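You operate a simulated robot arm through the tools that you are given. There is no shell and no other tool. Be economical: measure what you need, move in short steps, check, and stop when the job is done.

Carry out the task below with a simulated two-armed robot. There is one attempt and no reset: what you move stays moved.

JOB
Take the purple box and put it on the top of the side table. Put the 2 black core from the middle shelf of the blue rack on the shelf under the side table and the 1 black core on top of the red can there. Fetch the white jar and set it on the upper shelf of the blue rack. Switch the toggle one of the cream tester on. Put one of the steel cores from the top of the side table on the middle of the mould bench. Take the wax can and leave it on top of the green green-lidded jar. Take the slide oil bottle and put it on the wing shelf. Put the orange relay on top of the grey grease tin. Fetch the cream element and set it in the green drip tray. Put one of the chocks from the top of the side table on top of the silver o-ring tin. Put the yellow-knobbed pin on the top of the side table. Lift the flip cap of the white keg open. Do these in any order. Set down upright: purple box, white jar, wax can, slide oil bottle, orange relay, chock. The toggle one of the cream tester goes to its stop.

The check looks at the end state, three seconds after you hand in, the way a careful person would. Anything else that was tipped, shoved, dropped, spilled or broken makes it a failure. Lids that push on must go on centred and level and be pressed home; caps that screw on are set level and turned clockwise until they are tight.

ROBOT AND FRAMES
Two 7-joint arms with two-finger parallel grippers on one trunk, on a base that drives. Base frame: it is fixed to the floor where the robot stands at the start and does not move with it; the origin is under the middle of the robot, x ahead of it, y to its left, z up. Units: mm, rad, N and s.
The left shoulder is at the start at [110, 169, 1508], the right one opposite. With the tool pointing down near the work surface each hand reaches from about 100 to 340 mm from the robot's upright axis, wherever it stands, measured 20 degrees to its own side. Places, roughly: black core [750, 0, 1000]; chock (8x5x10 cm) [1600, -400, 800]; cream element (6x6x12 cm) [600, -400, 600]; flip cap of the white keg [-1800, 5700, 800]; green drip tray (22x17x5 cm) [-2900, 500, 900]; green-lidded jar [1250, -250, 750]; grey grease tin [3000, 2000, 250]; middle of the mould bench (22x22 cm) [800, -3240, 860]; o-ring tin [1500, -250, 750]; orange relay [750, -500, 500]; purple box [500, -250, 1250]; red can [750, 0, 1000]; shelf under the side table [1500, 400, 200]; slide oil bottle [-500, -1750, 750]; steel core [1500, 1000, 750]; toggle one of the cream tester [1600, 1100, 900]; top of the side table [1400, 400, 800]; upper shelf of the blue rack [700, -100, 1200]; wax can [-500, -1750, 1000]; white jar [1250, 1250, 750]; wing shelf [-1100, -2000, 900]; yellow-knobbed pin (4x4x11 cm) [2900, -1400, 900]. Payload 1.57 kg a hand.
Tool frame (each hand has its own): the origin (TCP) lies between the finger pads and is the grasp point; the fingertips stand 30 mm ahead of it; z points along the fingers, y is the line along which they close. Largest opening 80 mm; finger width 17, thickness 12; the body of the gripper, 40 by 82 mm, starts 80 mm behind the TCP.
Orientation is that of the tool frame in the base frame, as a unit quaternion [x, y, z, w]. With the fingers straight down and closing along the base's y, the tool's x points along the base's -x, its y along +y and its z along -z.

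CONTROLS
- The arms move only by the tool step_arm. It takes "left_targets", "right_targets" or both (then of equal length, played together; a hand with none holds still); each is a list of rows, each a list of 3 entries, a list of its own where there are three numbers: the closure in counts, from 0 (fully open) to 255 (shut), then the shift along the base's x, y, z in mm, then the turn, a rotation vector about the base's x, y, z in rad. In form: [[gripper, [dx, dy, dz], [rx, ry, rz]], ...]. A call has 1 to 12 rows; each row shifts and turns the commanded pose from where the row before left it. Each row takes 0.2 s and may step no farther than 50 mm and 0.15 rad from the row before; otherwise, or with a gripper value out of range, the whole call is refused. Where a pose cannot be reached the arm comes as near as it can. A force on the tool above 40 N (or 10 N above the force at the start of the call, whichever is more), or a blocked arm, ends the call early, and 0.2 s more pass. The fingers move at their own pace (about 72 mm/s each) and stop on an object; they squeeze with about 43 N. The grip force told is the motor's: it shows also when the fingers shut on nothing. Time passes only in rows, and 0.2 s behind the last, so rows that do not move let the fingers close. The reply holds the time, the measured pose of the TCP, the force on the tool along the base axes, the opening and the grip force, in the units named above and with some noise, with the torque about the TCP (base axes, N m) and any sound that the robot's microphone picked up.
- Cameras (640 x 400 px; columns grow to the right, rows downward): "scene" is now at [154.4, -3.1, 1687.4]; the picture's right is [-0.06, -1.00, 0.00], its down [-0.80, 0.05, -0.59] and it looks along [0.59, -0.03, -0.80] (base axes); focal length 283 px, centre (320, 200). "left" rides on the left gripper at [72, 7, -122] in its tool frame; the picture's right is [-0.09, 1.00, 0.00], its down [-0.84, -0.08, -0.54] and it looks along [-0.54, -0.05, 0.84] (tool axes); focal length 238 px, centre (320, 200). "right" rides on the right gripper at [72, -7, -122] in its tool frame; the picture's right is [0.09, 1.00, 0.00], its down [-0.84, 0.08, -0.54] and it looks along [-0.54, 0.05, 0.84] (tool axes); focal length 238 px, centre (320, 200).
- grab_frame(camera): a new picture of that camera. The clock stands still meanwhile.
- move_column(by): slides the trunk up (or, below 0, down) by that many mm; the arms and the scene camera ride with it, the base frame stays. It gives what a move gives, with no picture.
- base_move(legs): drives the robot by 1 to 6 legs, each [ahead, left, turn to the left] in mm, mm and rad, along the robot's own axes; the way and the turn of a leg run together, so that a leg with both is an arc; at most 1500 mm and 3.142 rad a leg. The arms and the cameras ride along, it lands a little off, and it stops where it bumps. It gives what a move gives.
- turn_head(pan, tilt): turns the head with the scene camera to pan (to the left, within 1.501 rad either way) and tilt (down, from -0.506 to 1.204), counted from straight ahead of the robot. It gives what a move gives.
- measure_at(camera, pixels): for up to 12 pixels [column, row] of the newest picture of that camera ("zoom" is the newest enlarged one), the place [x, y, z] in the base frame of the surface seen there, good to about 2 mm. The clock stands still meanwhile.
- enlarge(camera, box): a new picture of the part [left, top, right, bottom] of that camera's present view, enlarged. The clock stands still meanwhile.
- hand_in(): hands the job in; it is judged then, once.

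Work in short steps. Measure before you move; look again where a grasp or a placing could have gone wrong, and mend it. You have 378 turns and 360 pictures in all, those below and enlarged ones among them. Open the grippers and draw the arms clear of the work before you hand the job in, unless the task says otherwise.

The tools are called after "Request:" as a command line: name --argument value ..., lists and objects as JSON in quotes. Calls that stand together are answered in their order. step_arm: Moves the arms, as the interface text tells. Its arguments: {"type":"object","properties":{"left_targets":{"type":"array","items":{"type":"array"}},"right_targets":{"type":"array","items":{"type":"array"}}},"required":[]} The other tools are called the same way: move_column (by) slides the trunk up or down; base_move (legs) drives the base; turn_head (pan, tilt) turns the head that bears the scene camera; grab_frame (camera) takes a picture; measure_at (camera, pixels) gives the place of the surface under pixels of a picture; enlarge (camera, box) takes an enlarged picture of a part of a camera's view; hand_in () hands the job in.

At the start:

```text
clock: 0.0
left_tcp_pos: [420.5, 110.8, 1000.1]
left_tcp_rot: [0.001, 1.0, 0.0, 0.0]
left_wrist_force: [0.0, -0.4, 0.8]
left_moment: [0.01, 0.03, 0.04]
left_width: 80.1
left_gripper_force: 0.2
right_tcp_pos: [455.8, -236.8, 999.1]
right_tcp_rot: [-0.001, 1.0, -0.001, 0.0]
right_wrist_force: [-0.1, 0.4, -0.1]
right_moment: [-0.02, 0.03, -0.01]
right_width: 80.1
right_gripper_force: 0.0
trunk travel left (down, up): [-822.0, 68.0]
robot x, y, heading: [1.5, -0.5, -0.0]
head pan, tilt: [-0.056, 0.935]
```

scene: 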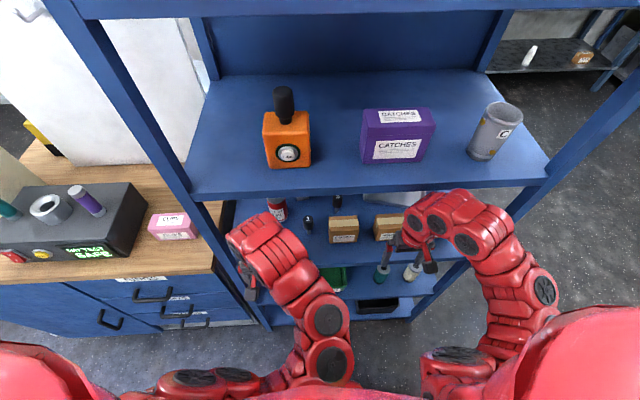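
right: 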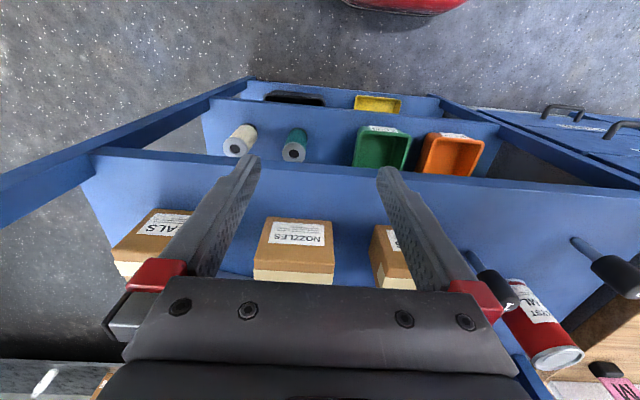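
left: 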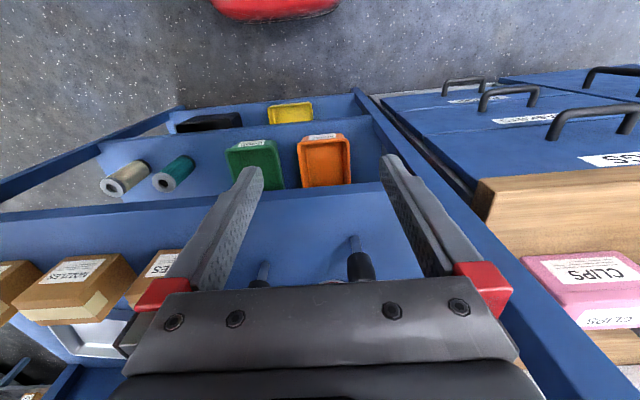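

The pictures show the blue rack ahead with the purple box at (397,135) on the upper shelf and black cores on the middle shelf. I look round with the head first.

Request:
turn_head --pan 0 --tilt 0.3

Request:
grab_frame --camera "scene"

Request:
turn_head --pan 1.3 --tilt 0.4

Request:
grab_frame --camera "scene"

Request:
turn_head --pan -1.3 --tilt 0.4

Request:
grab_frame --camera "scene"

```text
clock: 1.0
left_tcp_pos: [420.2, 111.4, 1000.3]
left_tcp_rot: [0.001, 1.0, -0.001, 0.0]
left_wrist_force: [-0.1, -0.6, 0.1]
left_moment: [-0.02, -0.01, 0.0]
left_width: 79.9
left_gripper_force: 0.2
right_tcp_pos: [455.1, -237.7, 1000.0]
right_tcp_rot: [0.001, 1.0, 0.0, 0.001]
right_wrist_force: [0.6, -0.7, -0.3]
right_moment: [0.02, -0.04, 0.01]
right_width: 80.0
right_gripper_force: 0.1
trunk travel left (down, up): [-822.0, 68.0]
robot x, y, heading: [2.1, -0.1, 0.003]
head pan, tilt: [0.0, 0.3]
```

```text
356 pictures are left
```

scene: 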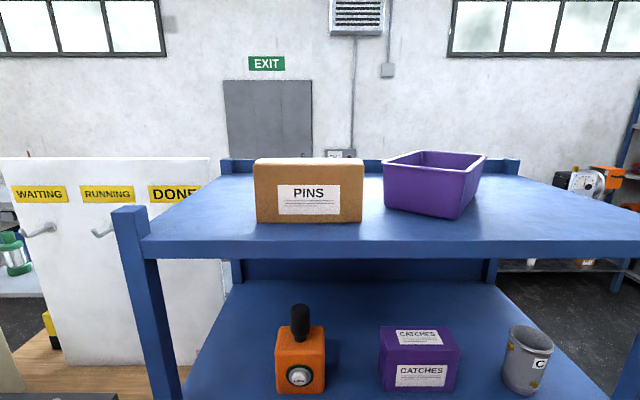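

```text
clock: 2.5
left_tcp_pos: [420.4, 111.9, 999.7]
left_tcp_rot: [0.001, 1.0, -0.001, 0.0]
left_wrist_force: [0.3, -1.2, 0.2]
left_moment: [0.01, 0.02, 0.0]
left_width: 80.0
left_gripper_force: 0.0
right_tcp_pos: [455.3, -236.9, 998.8]
right_tcp_rot: [0.0, 1.0, 0.0, -0.001]
right_wrist_force: [0.2, 0.0, 0.6]
right_moment: [-0.01, -0.04, 0.02]
right_width: 79.8
right_gripper_force: 0.1
trunk travel left (down, up): [-822.0, 68.0]
robot x, y, heading: [-4.5, 0.7, -0.0]
head pan, tilt: [1.3, 0.4]
```

```text
355 pictures are left
```

scene: 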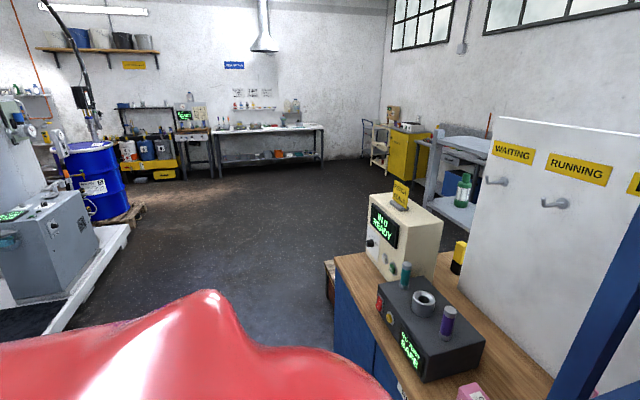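

```text
clock: 4.8
left_tcp_pos: [419.5, 111.4, 1000.1]
left_tcp_rot: [0.001, 1.0, 0.001, 0.0]
left_wrist_force: [0.3, 1.2, 0.2]
left_moment: [0.01, -0.01, 0.0]
left_width: 79.9
left_gripper_force: 0.0
right_tcp_pos: [454.4, -237.0, 999.2]
right_tcp_rot: [0.0, 1.0, 0.0, 0.0]
right_wrist_force: [-0.1, 0.6, 0.3]
right_moment: [0.0, 0.02, 0.02]
right_width: 80.0
right_gripper_force: 0.0
trunk travel left (down, up): [-822.0, 68.0]
robot x, y, heading: [-1.7, -2.9, -0.003]
head pan, tilt: [-1.3, 0.4]
```

```text
354 pictures are left
```

scene: 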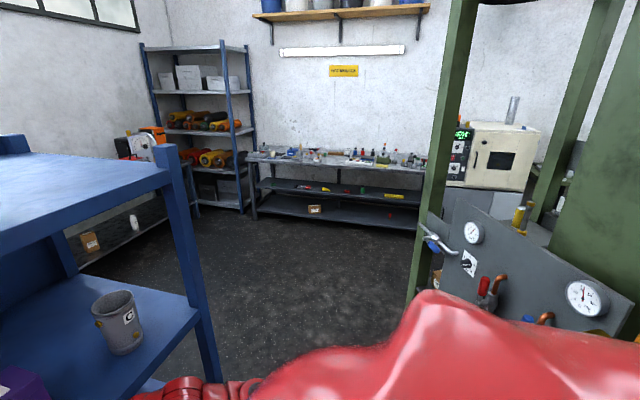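

I look ahead and down at the rack's middle shelf to count the black cores and find the red can.

Request:
turn_head --pan 0 --tilt 0.75

Request:
enlarge --camera "scene" --box '[180, 150, 500, 350]'

Request:
grab_frame --camera "scene"

```text
clock: 6.3
left_tcp_pos: [420.7, 111.3, 1000.4]
left_tcp_rot: [0.001, 1.0, 0.0, 0.001]
left_wrist_force: [-0.2, -0.2, 0.5]
left_moment: [0.0, 0.0, 0.0]
left_width: 80.1
left_gripper_force: 0.1
right_tcp_pos: [455.2, -237.0, 999.5]
right_tcp_rot: [-0.001, 1.0, 0.0, 0.0]
right_wrist_force: [0.3, 0.5, 1.0]
right_moment: [0.02, 0.0, 0.02]
right_width: 79.7
right_gripper_force: 0.1
trunk travel left (down, up): [-822.0, 68.0]
robot x, y, heading: [3.0, -3.1, -0.002]
head pan, tilt: [0.0, 0.75]
```

```text
2.00 times, centred on (340, 250) of scene
```

zoom: 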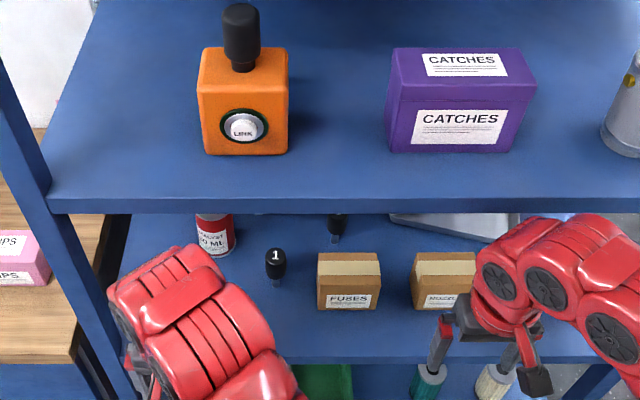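

```text
352 pictures are left
```

scene: 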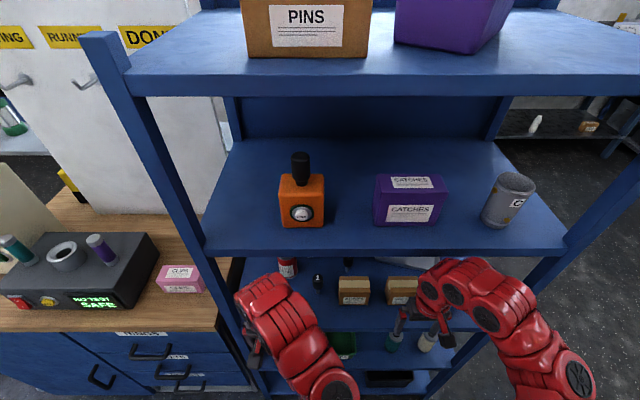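

The core's head carries a "1", so "1" and "2" are labels. I measure the main things in this view.

Request:
measure_at --camera "scene" --pixels '[[300, 190], [300, 160], [408, 183], [408, 210], [380, 75], [400, 250], [318, 280], [288, 260], [348, 262], [354, 280], [70, 260], [120, 220]]'

Request:
turn_head --pan 1.0 --tilt 0.35

Request:
grab_frame --camera "scene"

Request:
enlarge --camera "scene" --box '[0, 50, 320, 250]'

```text
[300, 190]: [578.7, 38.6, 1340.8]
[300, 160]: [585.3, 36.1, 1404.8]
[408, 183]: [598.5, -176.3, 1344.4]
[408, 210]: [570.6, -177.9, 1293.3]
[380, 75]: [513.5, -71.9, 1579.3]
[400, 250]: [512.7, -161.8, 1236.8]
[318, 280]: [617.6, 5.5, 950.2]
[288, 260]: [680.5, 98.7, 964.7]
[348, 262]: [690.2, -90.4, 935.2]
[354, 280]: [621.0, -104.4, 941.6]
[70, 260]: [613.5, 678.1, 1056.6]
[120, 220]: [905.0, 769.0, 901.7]
```

```text
clock: 7.6
left_tcp_pos: [420.2, 110.8, 999.6]
left_tcp_rot: [0.001, 1.0, 0.0, 0.0]
left_wrist_force: [0.0, -0.3, -0.2]
left_moment: [-0.01, 0.01, 0.01]
left_width: 80.2
left_gripper_force: 0.1
right_tcp_pos: [455.8, -236.6, 1000.2]
right_tcp_rot: [0.0, 1.0, 0.0, 0.0]
right_wrist_force: [0.5, 0.4, 0.6]
right_moment: [0.0, -0.01, -0.05]
right_width: 80.0
right_gripper_force: 0.0
trunk travel left (down, up): [-822.0, 68.0]
robot x, y, heading: [-3.3, 0.2, -0.002]
head pan, tilt: [1.0, 0.351]
```

```text
351 pictures are left
```

scene: 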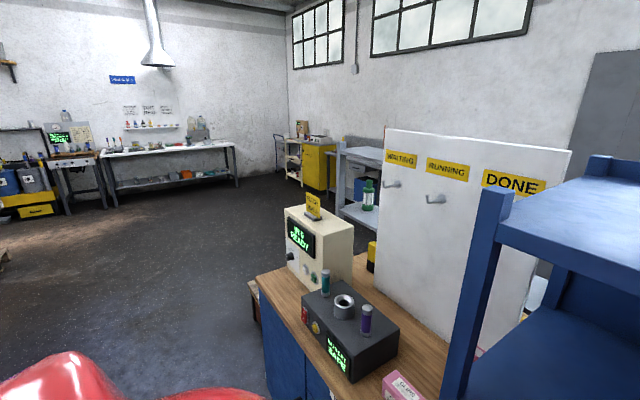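

```text
2.00 times, centred on (160, 150) of scene
```

zoom: 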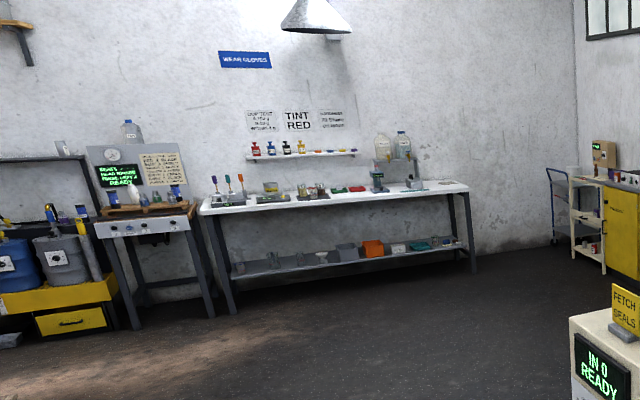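

I measure the left workbench, the cream box and the things in the distance.

Request:
measure_at --camera "scene" --pixels '[[320, 225], [302, 240], [345, 305], [371, 258], [368, 195], [360, 155], [355, 215], [320, 170], [445, 150], [290, 285], [405, 385], [330, 320]]'

Request:
measure_at --camera "zoom" --pixels '[[135, 200], [330, 195], [370, 250], [160, 225], [590, 200], [20, 290], [630, 180], [580, 240]]'

Request:
enlarge --camera "scene" --box '[230, 100, 550, 300]'

```text
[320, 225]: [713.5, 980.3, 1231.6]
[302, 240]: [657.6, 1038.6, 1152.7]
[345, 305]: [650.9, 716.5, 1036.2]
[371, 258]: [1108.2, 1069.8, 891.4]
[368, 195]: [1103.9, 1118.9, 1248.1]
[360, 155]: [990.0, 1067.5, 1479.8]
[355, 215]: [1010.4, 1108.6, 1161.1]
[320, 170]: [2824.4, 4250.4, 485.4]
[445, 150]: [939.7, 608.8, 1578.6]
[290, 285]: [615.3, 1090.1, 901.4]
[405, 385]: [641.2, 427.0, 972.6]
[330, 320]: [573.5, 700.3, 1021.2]
```

```text
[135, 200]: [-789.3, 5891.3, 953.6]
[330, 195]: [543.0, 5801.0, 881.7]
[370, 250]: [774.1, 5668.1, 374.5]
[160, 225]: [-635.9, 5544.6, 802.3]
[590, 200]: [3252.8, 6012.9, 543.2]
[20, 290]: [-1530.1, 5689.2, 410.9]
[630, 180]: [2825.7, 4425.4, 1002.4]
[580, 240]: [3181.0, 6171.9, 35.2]
```

```text
2.00 times, centred on (390, 200) of scene
```

zoom: 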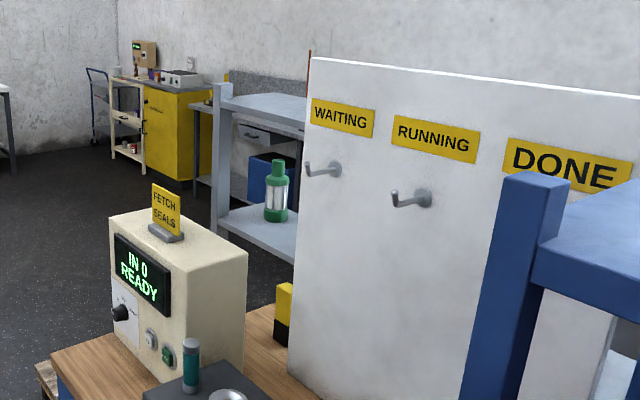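

Now the right-hand side, enlarged.

Request:
turn_head --pan -0.75 --tilt 0.4

Request:
grab_frame --camera "scene"

Request:
enlarge --camera "scene" --box '[320, 50, 640, 250]'

Request:
turn_head --pan -1.5 --tilt 0.35

Request:
grab_frame --camera "scene"

```text
clock: 9.3
left_tcp_pos: [421.0, 110.5, 1000.0]
left_tcp_rot: [0.001, 1.0, 0.0, 0.0]
left_wrist_force: [0.7, 0.6, -0.3]
left_moment: [-0.02, 0.0, 0.01]
left_width: 80.1
left_gripper_force: 0.1
right_tcp_pos: [454.7, -237.3, 999.2]
right_tcp_rot: [0.0, 1.0, 0.0, -0.002]
right_wrist_force: [0.5, 0.9, -0.3]
right_moment: [-0.04, 0.02, 0.0]
right_width: 80.1
right_gripper_force: 0.0
trunk travel left (down, up): [-822.0, 68.0]
robot x, y, heading: [-0.4, -0.6, -0.003]
head pan, tilt: [-0.75, 0.4]
```

```text
348 pictures are left
```

scene: 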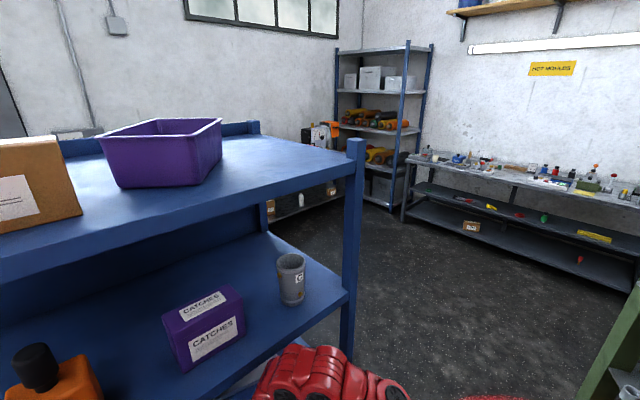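

```text
2.00 times, centred on (480, 150) of scene
```

zoom: 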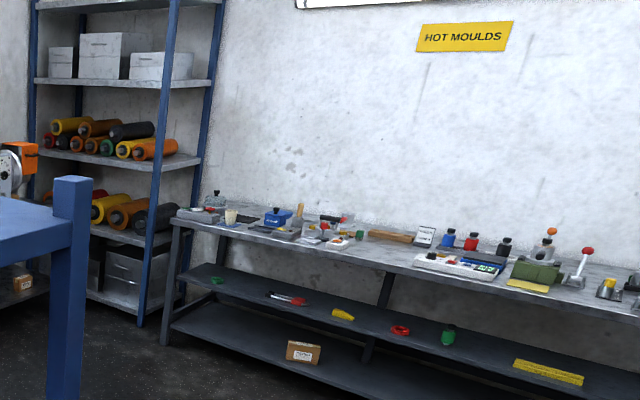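

```text
clock: 10.4
left_tcp_pos: [420.1, 110.8, 1000.1]
left_tcp_rot: [0.001, 1.0, 0.0, 0.0]
left_wrist_force: [-0.2, 0.3, 0.0]
left_moment: [0.02, 0.02, -0.01]
left_width: 80.3
left_gripper_force: 0.0
right_tcp_pos: [456.2, -237.4, 999.1]
right_tcp_rot: [0.001, 1.0, 0.0, 0.0]
right_wrist_force: [-0.4, -0.3, 0.2]
right_moment: [0.02, 0.01, -0.01]
right_width: 79.7
right_gripper_force: 0.1
trunk travel left (down, up): [-822.0, 68.0]
robot x, y, heading: [0.9, -0.4, -0.001]
head pan, tilt: [-1.499, 0.351]
```

```text
346 pictures are left
```

scene: 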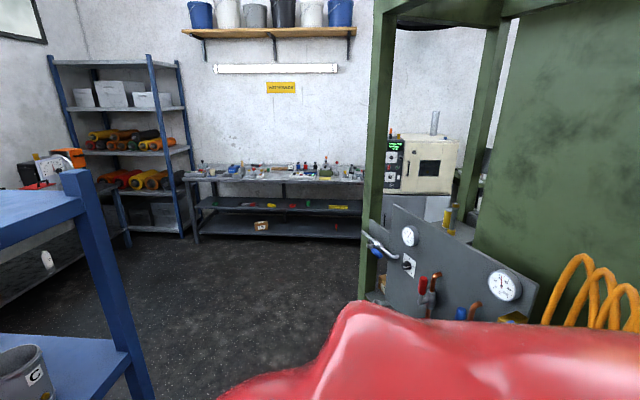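

Back to the rack: I enlarge the purple box and the middle shelf for exact measurement.

Request:
turn_head --pan -0.2 --tilt 0.75

Request:
enlarge --camera "scene" --box '[260, 140, 420, 240]'

Request:
measure_at --camera "zoom" --pixels '[[300, 160], [300, 240], [180, 200], [420, 200], [300, 350], [300, 85]]'

```text
clock: 11.9
left_tcp_pos: [419.7, 111.7, 999.5]
left_tcp_rot: [0.001, 1.0, 0.0, 0.0]
left_wrist_force: [-0.2, -0.6, -0.7]
left_moment: [0.03, 0.0, 0.02]
left_width: 80.1
left_gripper_force: 0.0
right_tcp_pos: [455.2, -237.2, 999.8]
right_tcp_rot: [0.001, 1.0, 0.0, 0.0]
right_wrist_force: [-0.2, 0.7, 0.5]
right_moment: [0.02, -0.03, -0.04]
right_width: 79.8
right_gripper_force: 0.1
trunk travel left (down, up): [-822.0, 68.0]
robot x, y, heading: [-0.4, 2.3, -0.001]
head pan, tilt: [-0.201, 0.75]
```

```text
4.00 times, centred on (340, 190) of scene
```

zoom: 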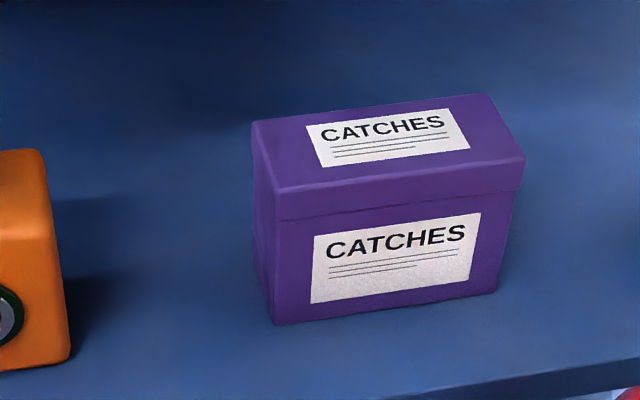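

```text
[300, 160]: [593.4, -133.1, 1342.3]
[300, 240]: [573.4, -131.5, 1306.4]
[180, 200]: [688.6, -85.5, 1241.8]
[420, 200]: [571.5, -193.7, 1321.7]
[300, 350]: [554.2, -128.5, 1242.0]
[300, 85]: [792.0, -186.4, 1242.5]
```

Request:
measure_at --camera "zoom" --pixels '[[262, 128], [484, 97], [278, 188], [518, 155], [278, 318], [492, 290], [480, 380], [600, 365]]'

```text
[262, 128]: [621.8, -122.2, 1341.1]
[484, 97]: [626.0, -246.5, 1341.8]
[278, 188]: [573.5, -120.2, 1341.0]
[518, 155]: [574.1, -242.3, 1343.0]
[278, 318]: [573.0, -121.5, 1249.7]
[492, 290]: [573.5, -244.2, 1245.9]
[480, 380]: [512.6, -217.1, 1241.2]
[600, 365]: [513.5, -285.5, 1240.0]
```

The box is x 570–630, y −117…−250, z 1242–1342. Now the left hand's view of the cores.

Request:
enlarge --camera "left" --box '[180, 180, 500, 380]'

Request:
enlarge --camera "right" --box '[400, 200, 640, 400]'

Request:
measure_at --camera "zoom" --pixels '[[60, 180], [120, 250], [210, 280], [350, 290], [300, 260], [400, 400], [560, 220], [620, 220], [570, 130], [450, 100], [270, 100], [200, 200]]'

```text
2.00 times, centred on (340, 280) of left
```

zoom: 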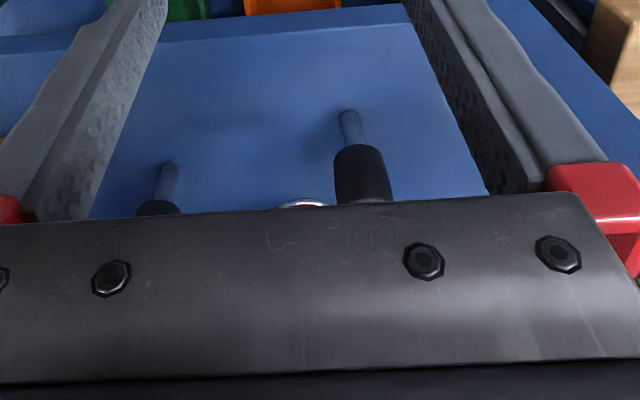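

```text
2.00 times, centred on (520, 300) of right
```

zoom: 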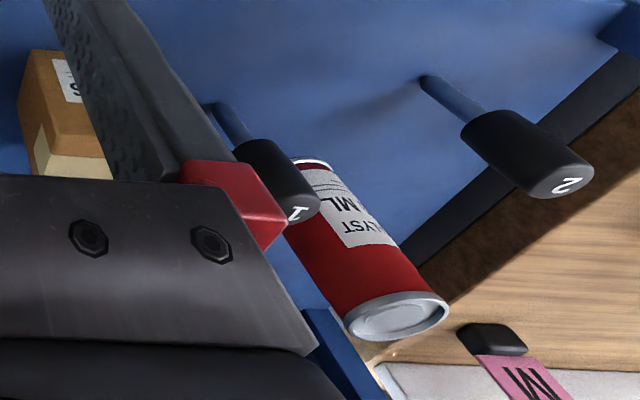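

```text
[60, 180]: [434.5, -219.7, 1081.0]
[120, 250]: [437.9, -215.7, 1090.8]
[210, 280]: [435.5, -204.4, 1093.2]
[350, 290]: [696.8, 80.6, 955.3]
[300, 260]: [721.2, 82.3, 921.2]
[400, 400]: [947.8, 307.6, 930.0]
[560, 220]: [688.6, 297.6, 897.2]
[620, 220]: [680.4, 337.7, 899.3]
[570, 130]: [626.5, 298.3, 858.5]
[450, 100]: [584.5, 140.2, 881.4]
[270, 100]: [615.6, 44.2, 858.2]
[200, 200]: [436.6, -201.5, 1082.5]
```

Core 1 (left, by the can) and core 2 (right) stand on thin pins. I measure them along their axes.

Request:
measure_at --camera "zoom" --pixels '[[300, 205], [275, 180], [245, 140], [225, 115], [208, 104], [560, 185], [530, 155], [490, 130], [450, 95], [425, 82], [400, 312], [440, 300]]'

```text
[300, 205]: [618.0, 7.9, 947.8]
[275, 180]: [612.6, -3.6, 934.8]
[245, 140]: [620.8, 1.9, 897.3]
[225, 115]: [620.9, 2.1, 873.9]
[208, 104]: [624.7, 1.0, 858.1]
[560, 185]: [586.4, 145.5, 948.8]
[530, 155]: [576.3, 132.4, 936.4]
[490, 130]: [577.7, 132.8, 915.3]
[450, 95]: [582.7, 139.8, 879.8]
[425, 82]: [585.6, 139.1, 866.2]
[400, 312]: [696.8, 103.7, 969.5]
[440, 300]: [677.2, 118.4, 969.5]
```

Core 1 axis ≈ (624,4), core 2 ≈ (588,143), shelf z 858, can top z 969 at about (690,100). I lower the trunk, then pitch the left hand forward.

Request:
move_column --by -330

Request:
step_arm --left_targets '[[100, [0, 0, 50], [0, -0.15, 0]], [100, [0, -10, 50], [0, -0.15, 0]], [100, [0, -20, 50], [0, -0.15, 0]], [100, [0, -20, 40], [0, -0.15, 0]], [100, [0, -20, 40], [0, -0.15, 0]], [100, [0, -20, 30], [0, -0.15, 0]], [100, [0, -15, 10], [0, -0.15, 0]], [100, [0, 0, 0], [0, -0.15, 0]]]'

```text
clock: 15.2
left_tcp_pos: [421.2, 110.6, 669.9]
left_tcp_rot: [0.0, 1.0, 0.0, -0.001]
left_wrist_force: [-0.5, 0.2, 0.5]
left_moment: [0.03, -0.01, 0.01]
left_width: 80.3
left_gripper_force: 0.1
right_tcp_pos: [455.7, -238.6, 669.8]
right_tcp_rot: [0.0, 1.0, 0.0, 0.0]
right_wrist_force: [-0.3, 0.5, -0.2]
right_moment: [0.01, -0.05, -0.03]
right_width: 80.1
right_gripper_force: 0.0
trunk travel left (down, up): [-492.0, 398.0]
robot x, y, heading: [-1.5, -2.0, -0.002]
head pan, tilt: [-0.201, 0.75]
```

```text
refused: row 2 steps farther than a row can; nothing moved
```

The rows must stay within 50 mm in total; I resend it with smaller steps.

Request:
step_arm --left_targets '[[100, [0, 0, 48], [0, -0.15, 0]], [100, [0, -10, 45], [0, -0.15, 0]], [100, [0, -20, 45], [0, -0.15, 0]], [100, [0, -20, 40], [0, -0.15, 0]], [100, [0, -20, 40], [0, -0.15, 0]], [100, [0, -20, 30], [0, -0.15, 0]], [100, [0, -15, 10], [0, -0.15, 0]], [100, [0, 0, 0], [0, -0.15, 0]]]'

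Request:
grab_frame --camera "left"

Request:
grab_frame --camera "scene"

```text
clock: 16.9
left_tcp_pos: [441.4, 83.1, 1031.5]
left_tcp_rot: [-0.085, 0.911, 0.059, 0.399]
left_wrist_force: [-0.1, 0.5, 0.1]
left_moment: [-0.03, 0.03, -0.05]
left_width: 48.4
left_gripper_force: 0.1
left hand out of reach, approached as far as the arm can: row 1, 2, 3, 4, 5, 6, 7, 8
right_tcp_pos: [436.1, -302.2, 669.3]
right_tcp_rot: [0.097, 0.995, -0.001, -0.001]
right_wrist_force: [0.6, -0.7, 0.2]
right_moment: [0.02, 0.0, -0.01]
right_width: 79.7
right_gripper_force: 0.0
trunk travel left (down, up): [-492.0, 398.0]
robot x, y, heading: [-1.3, -0.9, 0.001]
head pan, tilt: [-0.201, 0.75]
stopped in row 8 (left hand): the arm was blocked; the commanded pose is now the measured one
```

```text
342 pictures are left
```

left: 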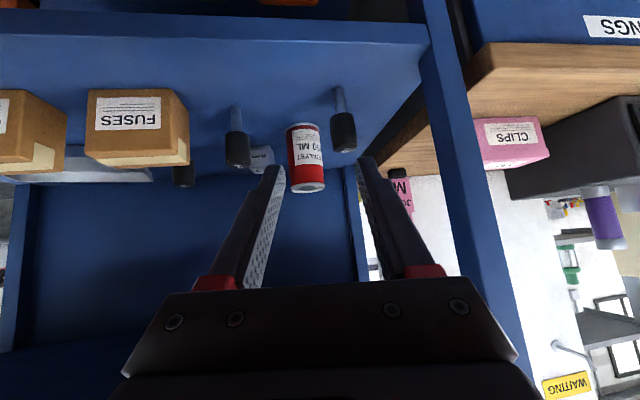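

```text
341 pictures are left
```

scene: 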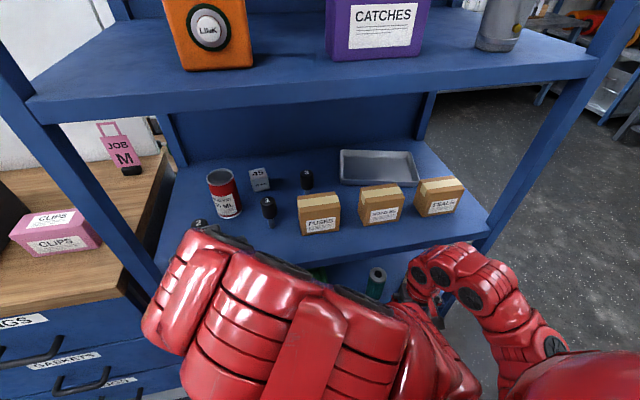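

The left elbow folded against the right arm because the hand is too close to the body. I back away 250 mm, so that the arms can stretch.

Request:
base_move --legs '[[-250, 0, 0]]'

Request:
grab_frame --camera "scene"

```text
clock: 18.7
left_tcp_pos: [188.0, 84.6, 1032.4]
left_tcp_rot: [-0.088, 0.91, 0.061, 0.401]
left_wrist_force: [0.4, 0.4, -0.8]
left_moment: [-0.01, 0.0, 0.01]
left_width: 48.6
left_gripper_force: 0.1
right_tcp_pos: [183.9, -301.2, 669.2]
right_tcp_rot: [0.094, 0.996, -0.001, -0.001]
right_wrist_force: [-1.0, 0.2, 0.4]
right_moment: [0.0, 0.0, 0.02]
right_width: 80.2
right_gripper_force: 0.1
trunk travel left (down, up): [-492.0, 398.0]
robot x, y, heading: [-250.5, 0.5, -0.001]
head pan, tilt: [-0.201, 0.75]
```

```text
340 pictures are left
```

scene: 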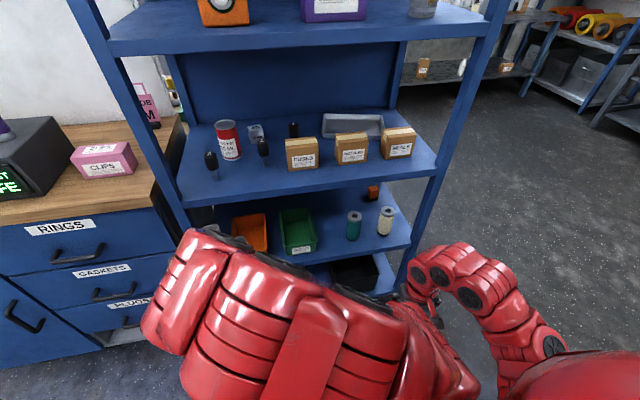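

The orange relay at (373,190) and cream element at (387,215) are visible on the lower shelf. Now I stretch the left hand forward with straightened orientation, pitched about 70°.

Request:
step_arm --left_targets '[[100, [45, -10, -10], [-0.01, -0.1, -0.05]], [100, [45, -10, -15], [-0.01, -0.1, -0.05]], [100, [45, -15, -15], [-0.01, -0.1, -0.05]], [100, [45, -15, -15], [-0.01, -0.1, -0.05]], [100, [45, -15, -15], [0, 0, 0]]]'

Request:
grab_frame --camera "scene"

```text
clock: 19.9
left_tcp_pos: [421.3, 5.7, 1008.6]
left_tcp_rot: [-0.016, 0.818, -0.017, 0.575]
left_wrist_force: [0.8, -0.3, -0.9]
left_moment: [0.0, -0.02, 0.01]
left_width: 48.5
left_gripper_force: 0.0
left hand out of reach, approached as far as the arm can: row 1, 2, 3
right_tcp_pos: [185.1, -300.9, 668.4]
right_tcp_rot: [0.094, 0.996, -0.001, -0.002]
right_wrist_force: [0.4, -0.3, 1.0]
right_moment: [0.05, -0.01, 0.02]
right_width: 80.0
right_gripper_force: 0.1
trunk travel left (down, up): [-492.0, 398.0]
robot x, y, heading: [-252.9, -0.6, 0.003]
head pan, tilt: [-0.201, 0.75]
```

```text
339 pictures are left
```

scene: 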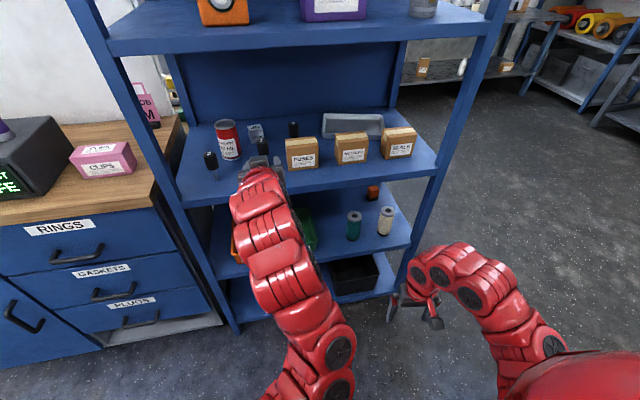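

Well posed. I move it forward and down to in front of core 1 and check with the hand camera.

Request:
step_arm --left_targets '[[100, [35, 0, -25], [0.046, 0, -0.007]], [100, [35, 0, -25], [0, 0, 0]], [100, [35, -1, -25], [0, 0, 0]], [100, [25, 0, 0], [0, 0, 0]]]'

Request:
grab_frame --camera "left"

```text
clock: 20.9
left_tcp_pos: [549.8, 4.5, 937.1]
left_tcp_rot: [0.0, 0.818, 0.002, 0.575]
left_wrist_force: [-0.1, -0.9, -0.4]
left_moment: [-0.01, 0.0, 0.02]
left_width: 48.5
left_gripper_force: 0.0
right_tcp_pos: [185.1, -301.0, 668.6]
right_tcp_rot: [0.094, 0.996, -0.001, -0.002]
right_wrist_force: [0.8, -0.5, 0.2]
right_moment: [0.01, -0.01, 0.03]
right_width: 79.8
right_gripper_force: 0.1
trunk travel left (down, up): [-492.0, 398.0]
robot x, y, heading: [-253.0, 1.1, -0.001]
head pan, tilt: [-0.201, 0.75]
```

```text
338 pictures are left
```

left: 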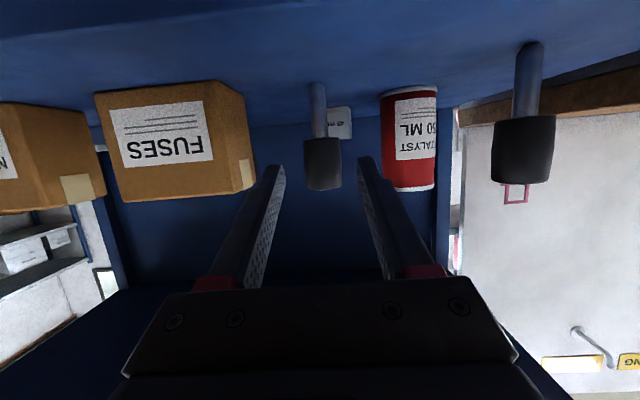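

Core 1 at (322,160) sits centred between the fingers. I go forward 73 mm and close.

Request:
step_arm --left_targets '[[100, [37, 0, -3], [0, 0, 0]], [100, [36, 0, -3], [0, 0, 0]], [255, [0, 0, 0], [0, 0, 0]], [255, [0, 0, 0], [0, 0, 0]], [255, [0, 0, 0], [0, 0, 0]]]'

Request:
grab_frame --camera "left"

```text
clock: 22.1
left_tcp_pos: [620.5, 6.5, 929.0]
left_tcp_rot: [0.0, 0.82, 0.002, 0.573]
left_wrist_force: [-0.2, 0.6, -0.9]
left_moment: [0.02, 0.02, -0.02]
left_width: 31.1
left_gripper_force: 40.3
right_tcp_pos: [184.5, -300.4, 669.9]
right_tcp_rot: [0.094, 0.996, -0.001, -0.001]
right_wrist_force: [-0.4, -0.8, 0.6]
right_moment: [-0.01, 0.03, -0.01]
right_width: 79.9
right_gripper_force: 0.0
trunk travel left (down, up): [-492.0, 398.0]
robot x, y, heading: [-251.6, 1.2, 0.006]
head pan, tilt: [-0.201, 0.75]
```

```text
337 pictures are left
```

left: 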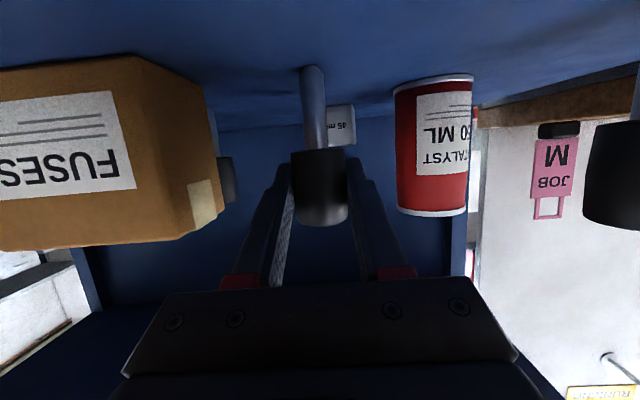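

Gripped (31 mm). I lift 125 mm and meanwhile get the can's top exactly from the scene camera.

Request:
step_arm --left_targets '[[255, [0, 0, 30], [0, 0, 0]], [255, [0, 0, 45], [0, 0, 0]], [255, [0, 0, 50], [0, 0, 0]], [255, [0, 0, 0], [0, 0, 0]]]'

Request:
enlarge --camera "scene" --box '[180, 100, 340, 200]'

```text
clock: 23.1
left_tcp_pos: [622.6, 4.4, 1055.4]
left_tcp_rot: [0.001, 0.819, 0.001, 0.574]
left_wrist_force: [1.3, 0.5, -1.1]
left_moment: [0.0, 0.02, -0.01]
left_width: 31.1
left_gripper_force: 40.0
right_tcp_pos: [185.7, -300.2, 668.6]
right_tcp_rot: [0.094, 0.996, -0.001, -0.001]
right_wrist_force: [0.0, -0.1, -0.5]
right_moment: [0.01, 0.02, -0.01]
right_width: 79.9
right_gripper_force: 0.2
trunk travel left (down, up): [-492.0, 398.0]
robot x, y, heading: [-249.0, -1.8, 0.001]
head pan, tilt: [-0.201, 0.75]
```

```text
4.00 times, centred on (260, 150) of scene
```

zoom: 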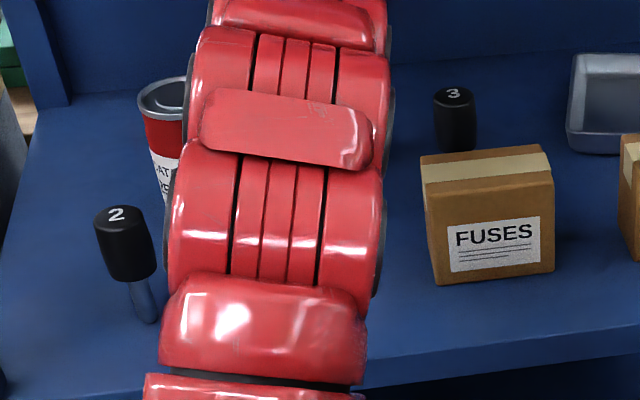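

Request:
measure_at --camera "zoom" --pixels '[[141, 98], [160, 116], [178, 117], [160, 82], [182, 78], [165, 97], [115, 215], [145, 318]]'

```text
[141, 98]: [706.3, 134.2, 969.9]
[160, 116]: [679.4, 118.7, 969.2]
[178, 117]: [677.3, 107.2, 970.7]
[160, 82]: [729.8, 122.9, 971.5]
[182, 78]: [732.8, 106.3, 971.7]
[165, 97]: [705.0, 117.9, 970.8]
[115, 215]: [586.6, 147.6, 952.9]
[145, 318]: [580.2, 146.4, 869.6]
```

Can centre ≈ (705,104), top z 970. I carry the core over it (bottom clears by 14 mm).

Request:
step_arm --left_targets '[[255, [10, 40, 0], [0, 0, 0]], [255, [30, 35, 0], [0, 0, 0]], [255, [40, 25, 0], [0, 0, 0]], [255, [0, 0, 0], [0, 0, 0]]]'

Request:
grab_frame --camera "left"

```text
clock: 24.1
left_tcp_pos: [706.2, 106.4, 1051.4]
left_tcp_rot: [0.0, 0.819, 0.001, 0.573]
left_wrist_force: [-0.2, 1.1, -1.4]
left_moment: [-0.01, -0.04, -0.02]
left_width: 31.1
left_gripper_force: 40.0
right_tcp_pos: [186.0, -300.8, 667.5]
right_tcp_rot: [0.094, 0.996, -0.001, -0.003]
right_wrist_force: [0.2, 0.5, -0.4]
right_moment: [-0.02, 0.02, 0.02]
right_width: 80.0
right_gripper_force: 0.1
trunk travel left (down, up): [-492.0, 398.0]
robot x, y, heading: [-253.7, -3.2, -0.0]
head pan, tilt: [-0.201, 0.75]
```

```text
335 pictures are left
```

left: 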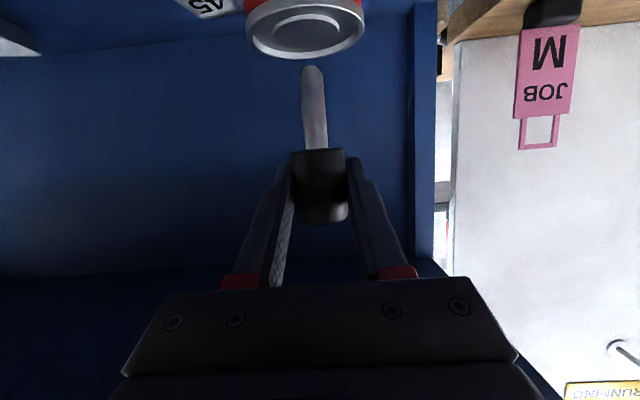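

Request:
measure_at --camera "left" --pixels '[[313, 72], [313, 110], [305, 35], [250, 30], [360, 30], [318, 205], [305, 56]]'

```text
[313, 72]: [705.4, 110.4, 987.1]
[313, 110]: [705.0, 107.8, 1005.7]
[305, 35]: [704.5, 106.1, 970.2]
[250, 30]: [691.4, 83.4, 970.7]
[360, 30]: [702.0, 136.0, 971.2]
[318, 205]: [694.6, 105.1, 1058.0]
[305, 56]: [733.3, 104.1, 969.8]
```

The pin tip is at about (710,109), the can centre (705,105). I correct by (−5,−3) and lower gently.

Request:
step_arm --left_targets '[[255, [-5, -3, -5], [0, 0, 0]], [255, [0, 0, -5], [0, 0, 0]], [255, [0, 0, 0], [0, 0, 0]]]'

Request:
grab_frame --camera "left"

Request:
measure_at --camera "left" --pixels '[[313, 72], [313, 110], [308, 40], [314, 66]]'

```text
clock: 24.9
left_tcp_pos: [698.2, 101.2, 1044.2]
left_tcp_rot: [0.001, 0.819, 0.002, 0.574]
left_wrist_force: [0.1, -0.5, -1.8]
left_moment: [-0.01, 0.06, 0.01]
left_width: 31.3
left_gripper_force: 40.4
right_tcp_pos: [184.6, -301.9, 668.2]
right_tcp_rot: [0.094, 0.996, -0.001, -0.003]
right_wrist_force: [0.2, 0.2, 0.5]
right_moment: [0.01, 0.0, 0.01]
right_width: 79.7
right_gripper_force: 0.1
trunk travel left (down, up): [-492.0, 398.0]
robot x, y, heading: [-253.2, -3.3, 0.006]
head pan, tilt: [-0.201, 0.75]
```

```text
334 pictures are left
```

left: 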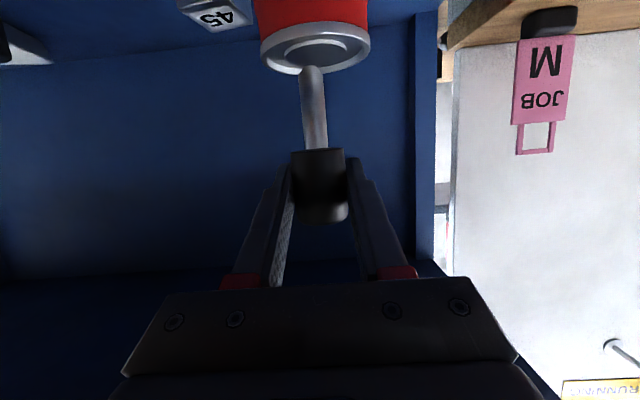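

```text
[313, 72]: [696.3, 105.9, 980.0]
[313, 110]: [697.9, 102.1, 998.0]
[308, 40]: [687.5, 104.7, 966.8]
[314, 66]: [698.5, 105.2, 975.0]
```

The tip is centred, about 6–8 mm above the recessed top. I lower on in small steps to feel contact.

Request:
step_arm --left_targets '[[255, [0, 0, -3], [0, 0, 0]], [255, [0, 0, -2], [0, 0, 0]], [255, [0, 0, -2], [0, 0, 0]], [255, [0, 0, 0], [0, 0, 0]]]'

Request:
grab_frame --camera "left"

Request:
measure_at --camera "left" --pixels '[[313, 72], [305, 40], [285, 60], [313, 67]]'

```text
clock: 25.9
left_tcp_pos: [696.9, 102.2, 1038.3]
left_tcp_rot: [0.001, 0.818, 0.001, 0.575]
left_wrist_force: [1.1, 0.8, 3.4]
left_moment: [0.02, -0.14, 0.02]
left_width: 31.3
left_gripper_force: 39.5
right_tcp_pos: [183.3, -299.5, 668.8]
right_tcp_rot: [0.094, 0.996, 0.0, -0.001]
right_wrist_force: [-0.3, 0.3, -0.7]
right_moment: [-0.01, -0.01, 0.0]
right_width: 80.3
right_gripper_force: 0.2
trunk travel left (down, up): [-492.0, 398.0]
robot x, y, heading: [-248.7, -2.1, 0.002]
head pan, tilt: [-0.201, 0.75]
```

```text
333 pictures are left
```

left: 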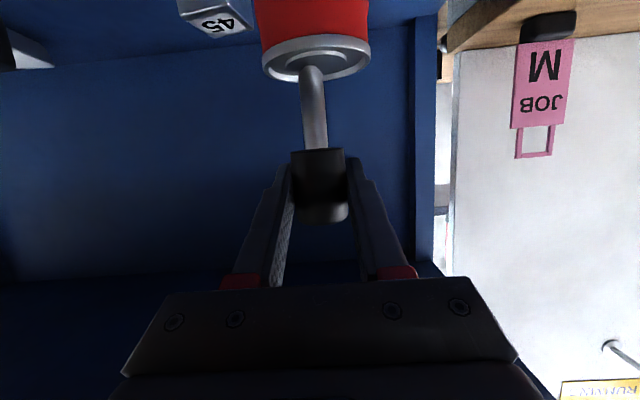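

```text
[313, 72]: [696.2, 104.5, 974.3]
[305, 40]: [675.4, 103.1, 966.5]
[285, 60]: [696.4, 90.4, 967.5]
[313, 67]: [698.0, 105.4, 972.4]
```

Contact is felt (~5 N change). I open the fingers part way and look before drawing back.

Request:
step_arm --left_targets '[[140, [0, 0, 0], [0, 0, 0]], [100, [0, 0, 0], [0, 0, 0]]]'

Request:
grab_frame --camera "left"

```text
clock: 26.5
left_tcp_pos: [697.3, 102.0, 1037.0]
left_tcp_rot: [0.001, 0.818, 0.002, 0.575]
left_wrist_force: [-0.7, 0.4, 0.6]
left_moment: [0.01, 0.02, 0.01]
left_width: 48.8
left_gripper_force: 0.0
right_tcp_pos: [183.7, -300.8, 669.6]
right_tcp_rot: [0.093, 0.996, -0.001, -0.002]
right_wrist_force: [0.4, 0.6, -0.4]
right_moment: [-0.03, 0.04, 0.02]
right_width: 80.0
right_gripper_force: 0.1
trunk travel left (down, up): [-492.0, 398.0]
robot x, y, heading: [-252.9, 2.2, 0.002]
head pan, tilt: [-0.201, 0.75]
```

```text
332 pictures are left
```

left: 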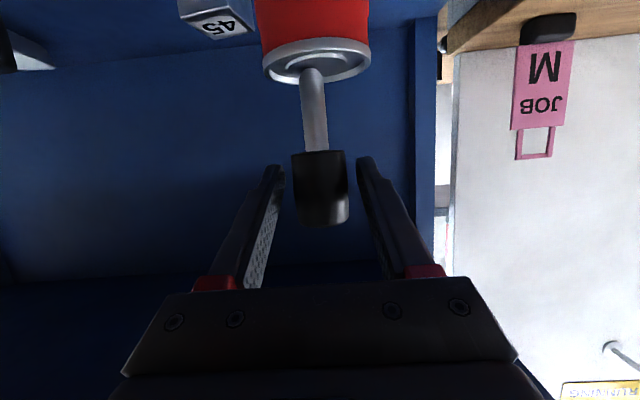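

It stands on the can. I draw straight back, well out, then line up on core 2.

Request:
step_arm --left_targets '[[100, [-20, 0, 0], [0, 0, 0]], [100, [-45, 0, 0], [0, 0, 0]], [100, [-45, 0, 0], [0, 0, 0]], [100, [-45, 0, 0], [0, 0, 0]], [100, [-35, 20, -25], [0, 0, 0]], [100, [0, 22, -40], [0, 0, 0]], [100, [0, 0, -40], [0, 0, 0]]]'

Request:
grab_frame --camera "left"

Request:
enlarge --camera "scene" --box '[180, 80, 340, 180]'

```text
clock: 28.1
left_tcp_pos: [506.1, 145.2, 932.2]
left_tcp_rot: [0.001, 0.819, 0.002, 0.574]
left_wrist_force: [-0.2, 0.5, -0.6]
left_moment: [0.01, 0.0, 0.0]
left_width: 48.7
left_gripper_force: 0.1
right_tcp_pos: [184.3, -301.5, 669.7]
right_tcp_rot: [0.094, 0.996, -0.001, -0.002]
right_wrist_force: [-0.3, 0.4, 0.4]
right_moment: [0.0, 0.01, -0.02]
right_width: 80.2
right_gripper_force: 0.0
trunk travel left (down, up): [-492.0, 398.0]
robot x, y, heading: [-256.1, -2.0, 0.002]
head pan, tilt: [-0.201, 0.75]
```

```text
331 pictures are left
```

left: 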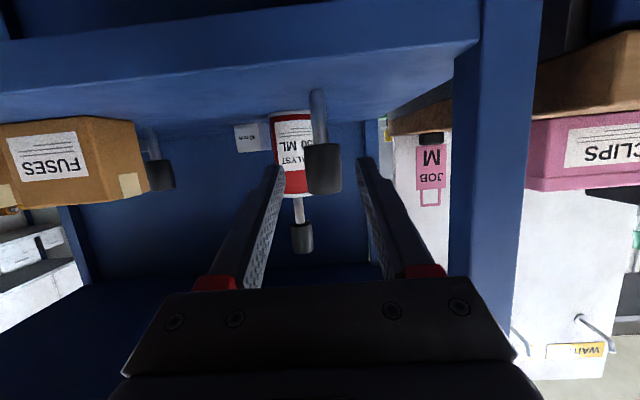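

```text
4.00 times, centred on (260, 130) of scene
```

zoom: 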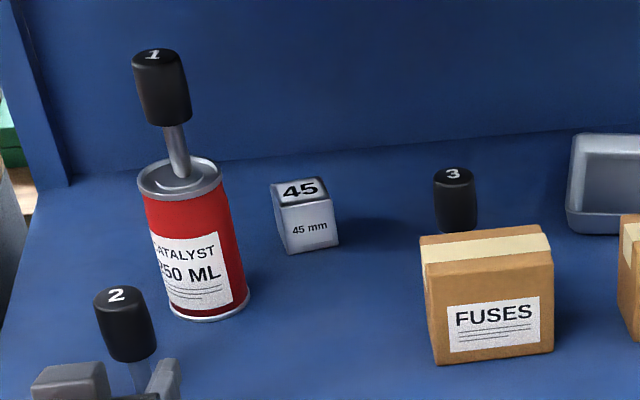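

Core 1 stands well. Core 2 at (322,170) is centred; I go in 80 mm, grip and lift out.

Request:
step_arm --left_targets '[[100, [40, 0, 0], [0, 0, 0]], [100, [38, 0, -1], [0, 0, 0]], [255, [0, 0, 0], [0, 0, 0]], [255, [0, 0, 0], [0, 0, 0]], [255, [0, 0, 0], [0, 0, 0]], [255, [0, 0, 25], [0, 0, 0]], [255, [-40, 0, 15], [0, 0, 0]], [255, [-45, 0, 0], [0, 0, 0]], [255, [-45, 0, 0], [0, 0, 0]], [255, [-45, 0, 0], [0, 0, 0]]]'

Request:
grab_frame --camera "left"

Request:
turn_head --pan -0.2 --tilt 0.5

Request:
grab_frame --camera "scene"

```text
clock: 30.3
left_tcp_pos: [421.8, 144.0, 971.7]
left_tcp_rot: [0.001, 0.819, 0.001, 0.574]
left_wrist_force: [0.7, 0.5, -1.4]
left_moment: [0.0, -0.02, -0.03]
left_width: 31.2
left_gripper_force: 39.5
left hand out of reach, approached as far as the arm can: row 10
right_tcp_pos: [184.2, -301.0, 668.7]
right_tcp_rot: [0.094, 0.996, -0.001, -0.002]
right_wrist_force: [0.0, -0.4, 0.0]
right_moment: [0.04, -0.02, -0.02]
right_width: 80.1
right_gripper_force: 0.0
trunk travel left (down, up): [-492.0, 398.0]
robot x, y, heading: [-254.0, -4.4, -0.001]
head pan, tilt: [-0.201, 0.75]
```

```text
329 pictures are left
```

left: 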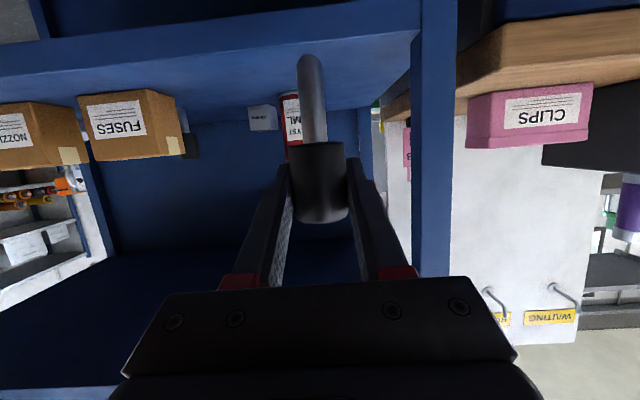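

```text
clock: 31.1
left_tcp_pos: [422.4, 143.2, 972.9]
left_tcp_rot: [0.0, 0.819, 0.003, 0.574]
left_wrist_force: [0.0, -0.2, -1.7]
left_moment: [0.0, -0.03, 0.0]
left_width: 31.3
left_gripper_force: 40.0
right_tcp_pos: [183.5, -300.6, 668.9]
right_tcp_rot: [0.094, 0.996, -0.001, -0.001]
right_wrist_force: [0.1, 0.6, 0.3]
right_moment: [-0.03, 0.0, -0.03]
right_width: 79.6
right_gripper_force: 0.0
trunk travel left (down, up): [-492.0, 398.0]
robot x, y, heading: [-248.7, -1.1, -0.004]
head pan, tilt: [-0.201, 0.499]
```

```text
328 pictures are left
```

scene: 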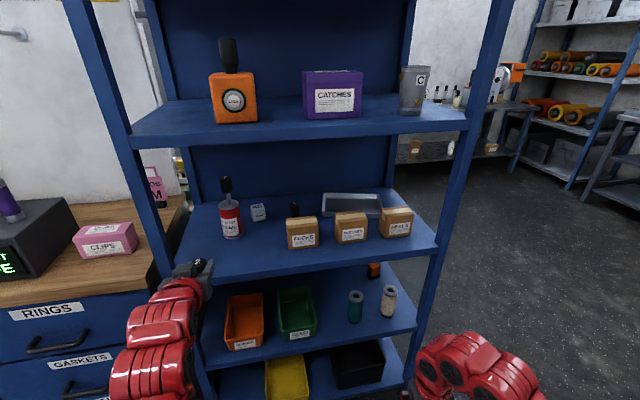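

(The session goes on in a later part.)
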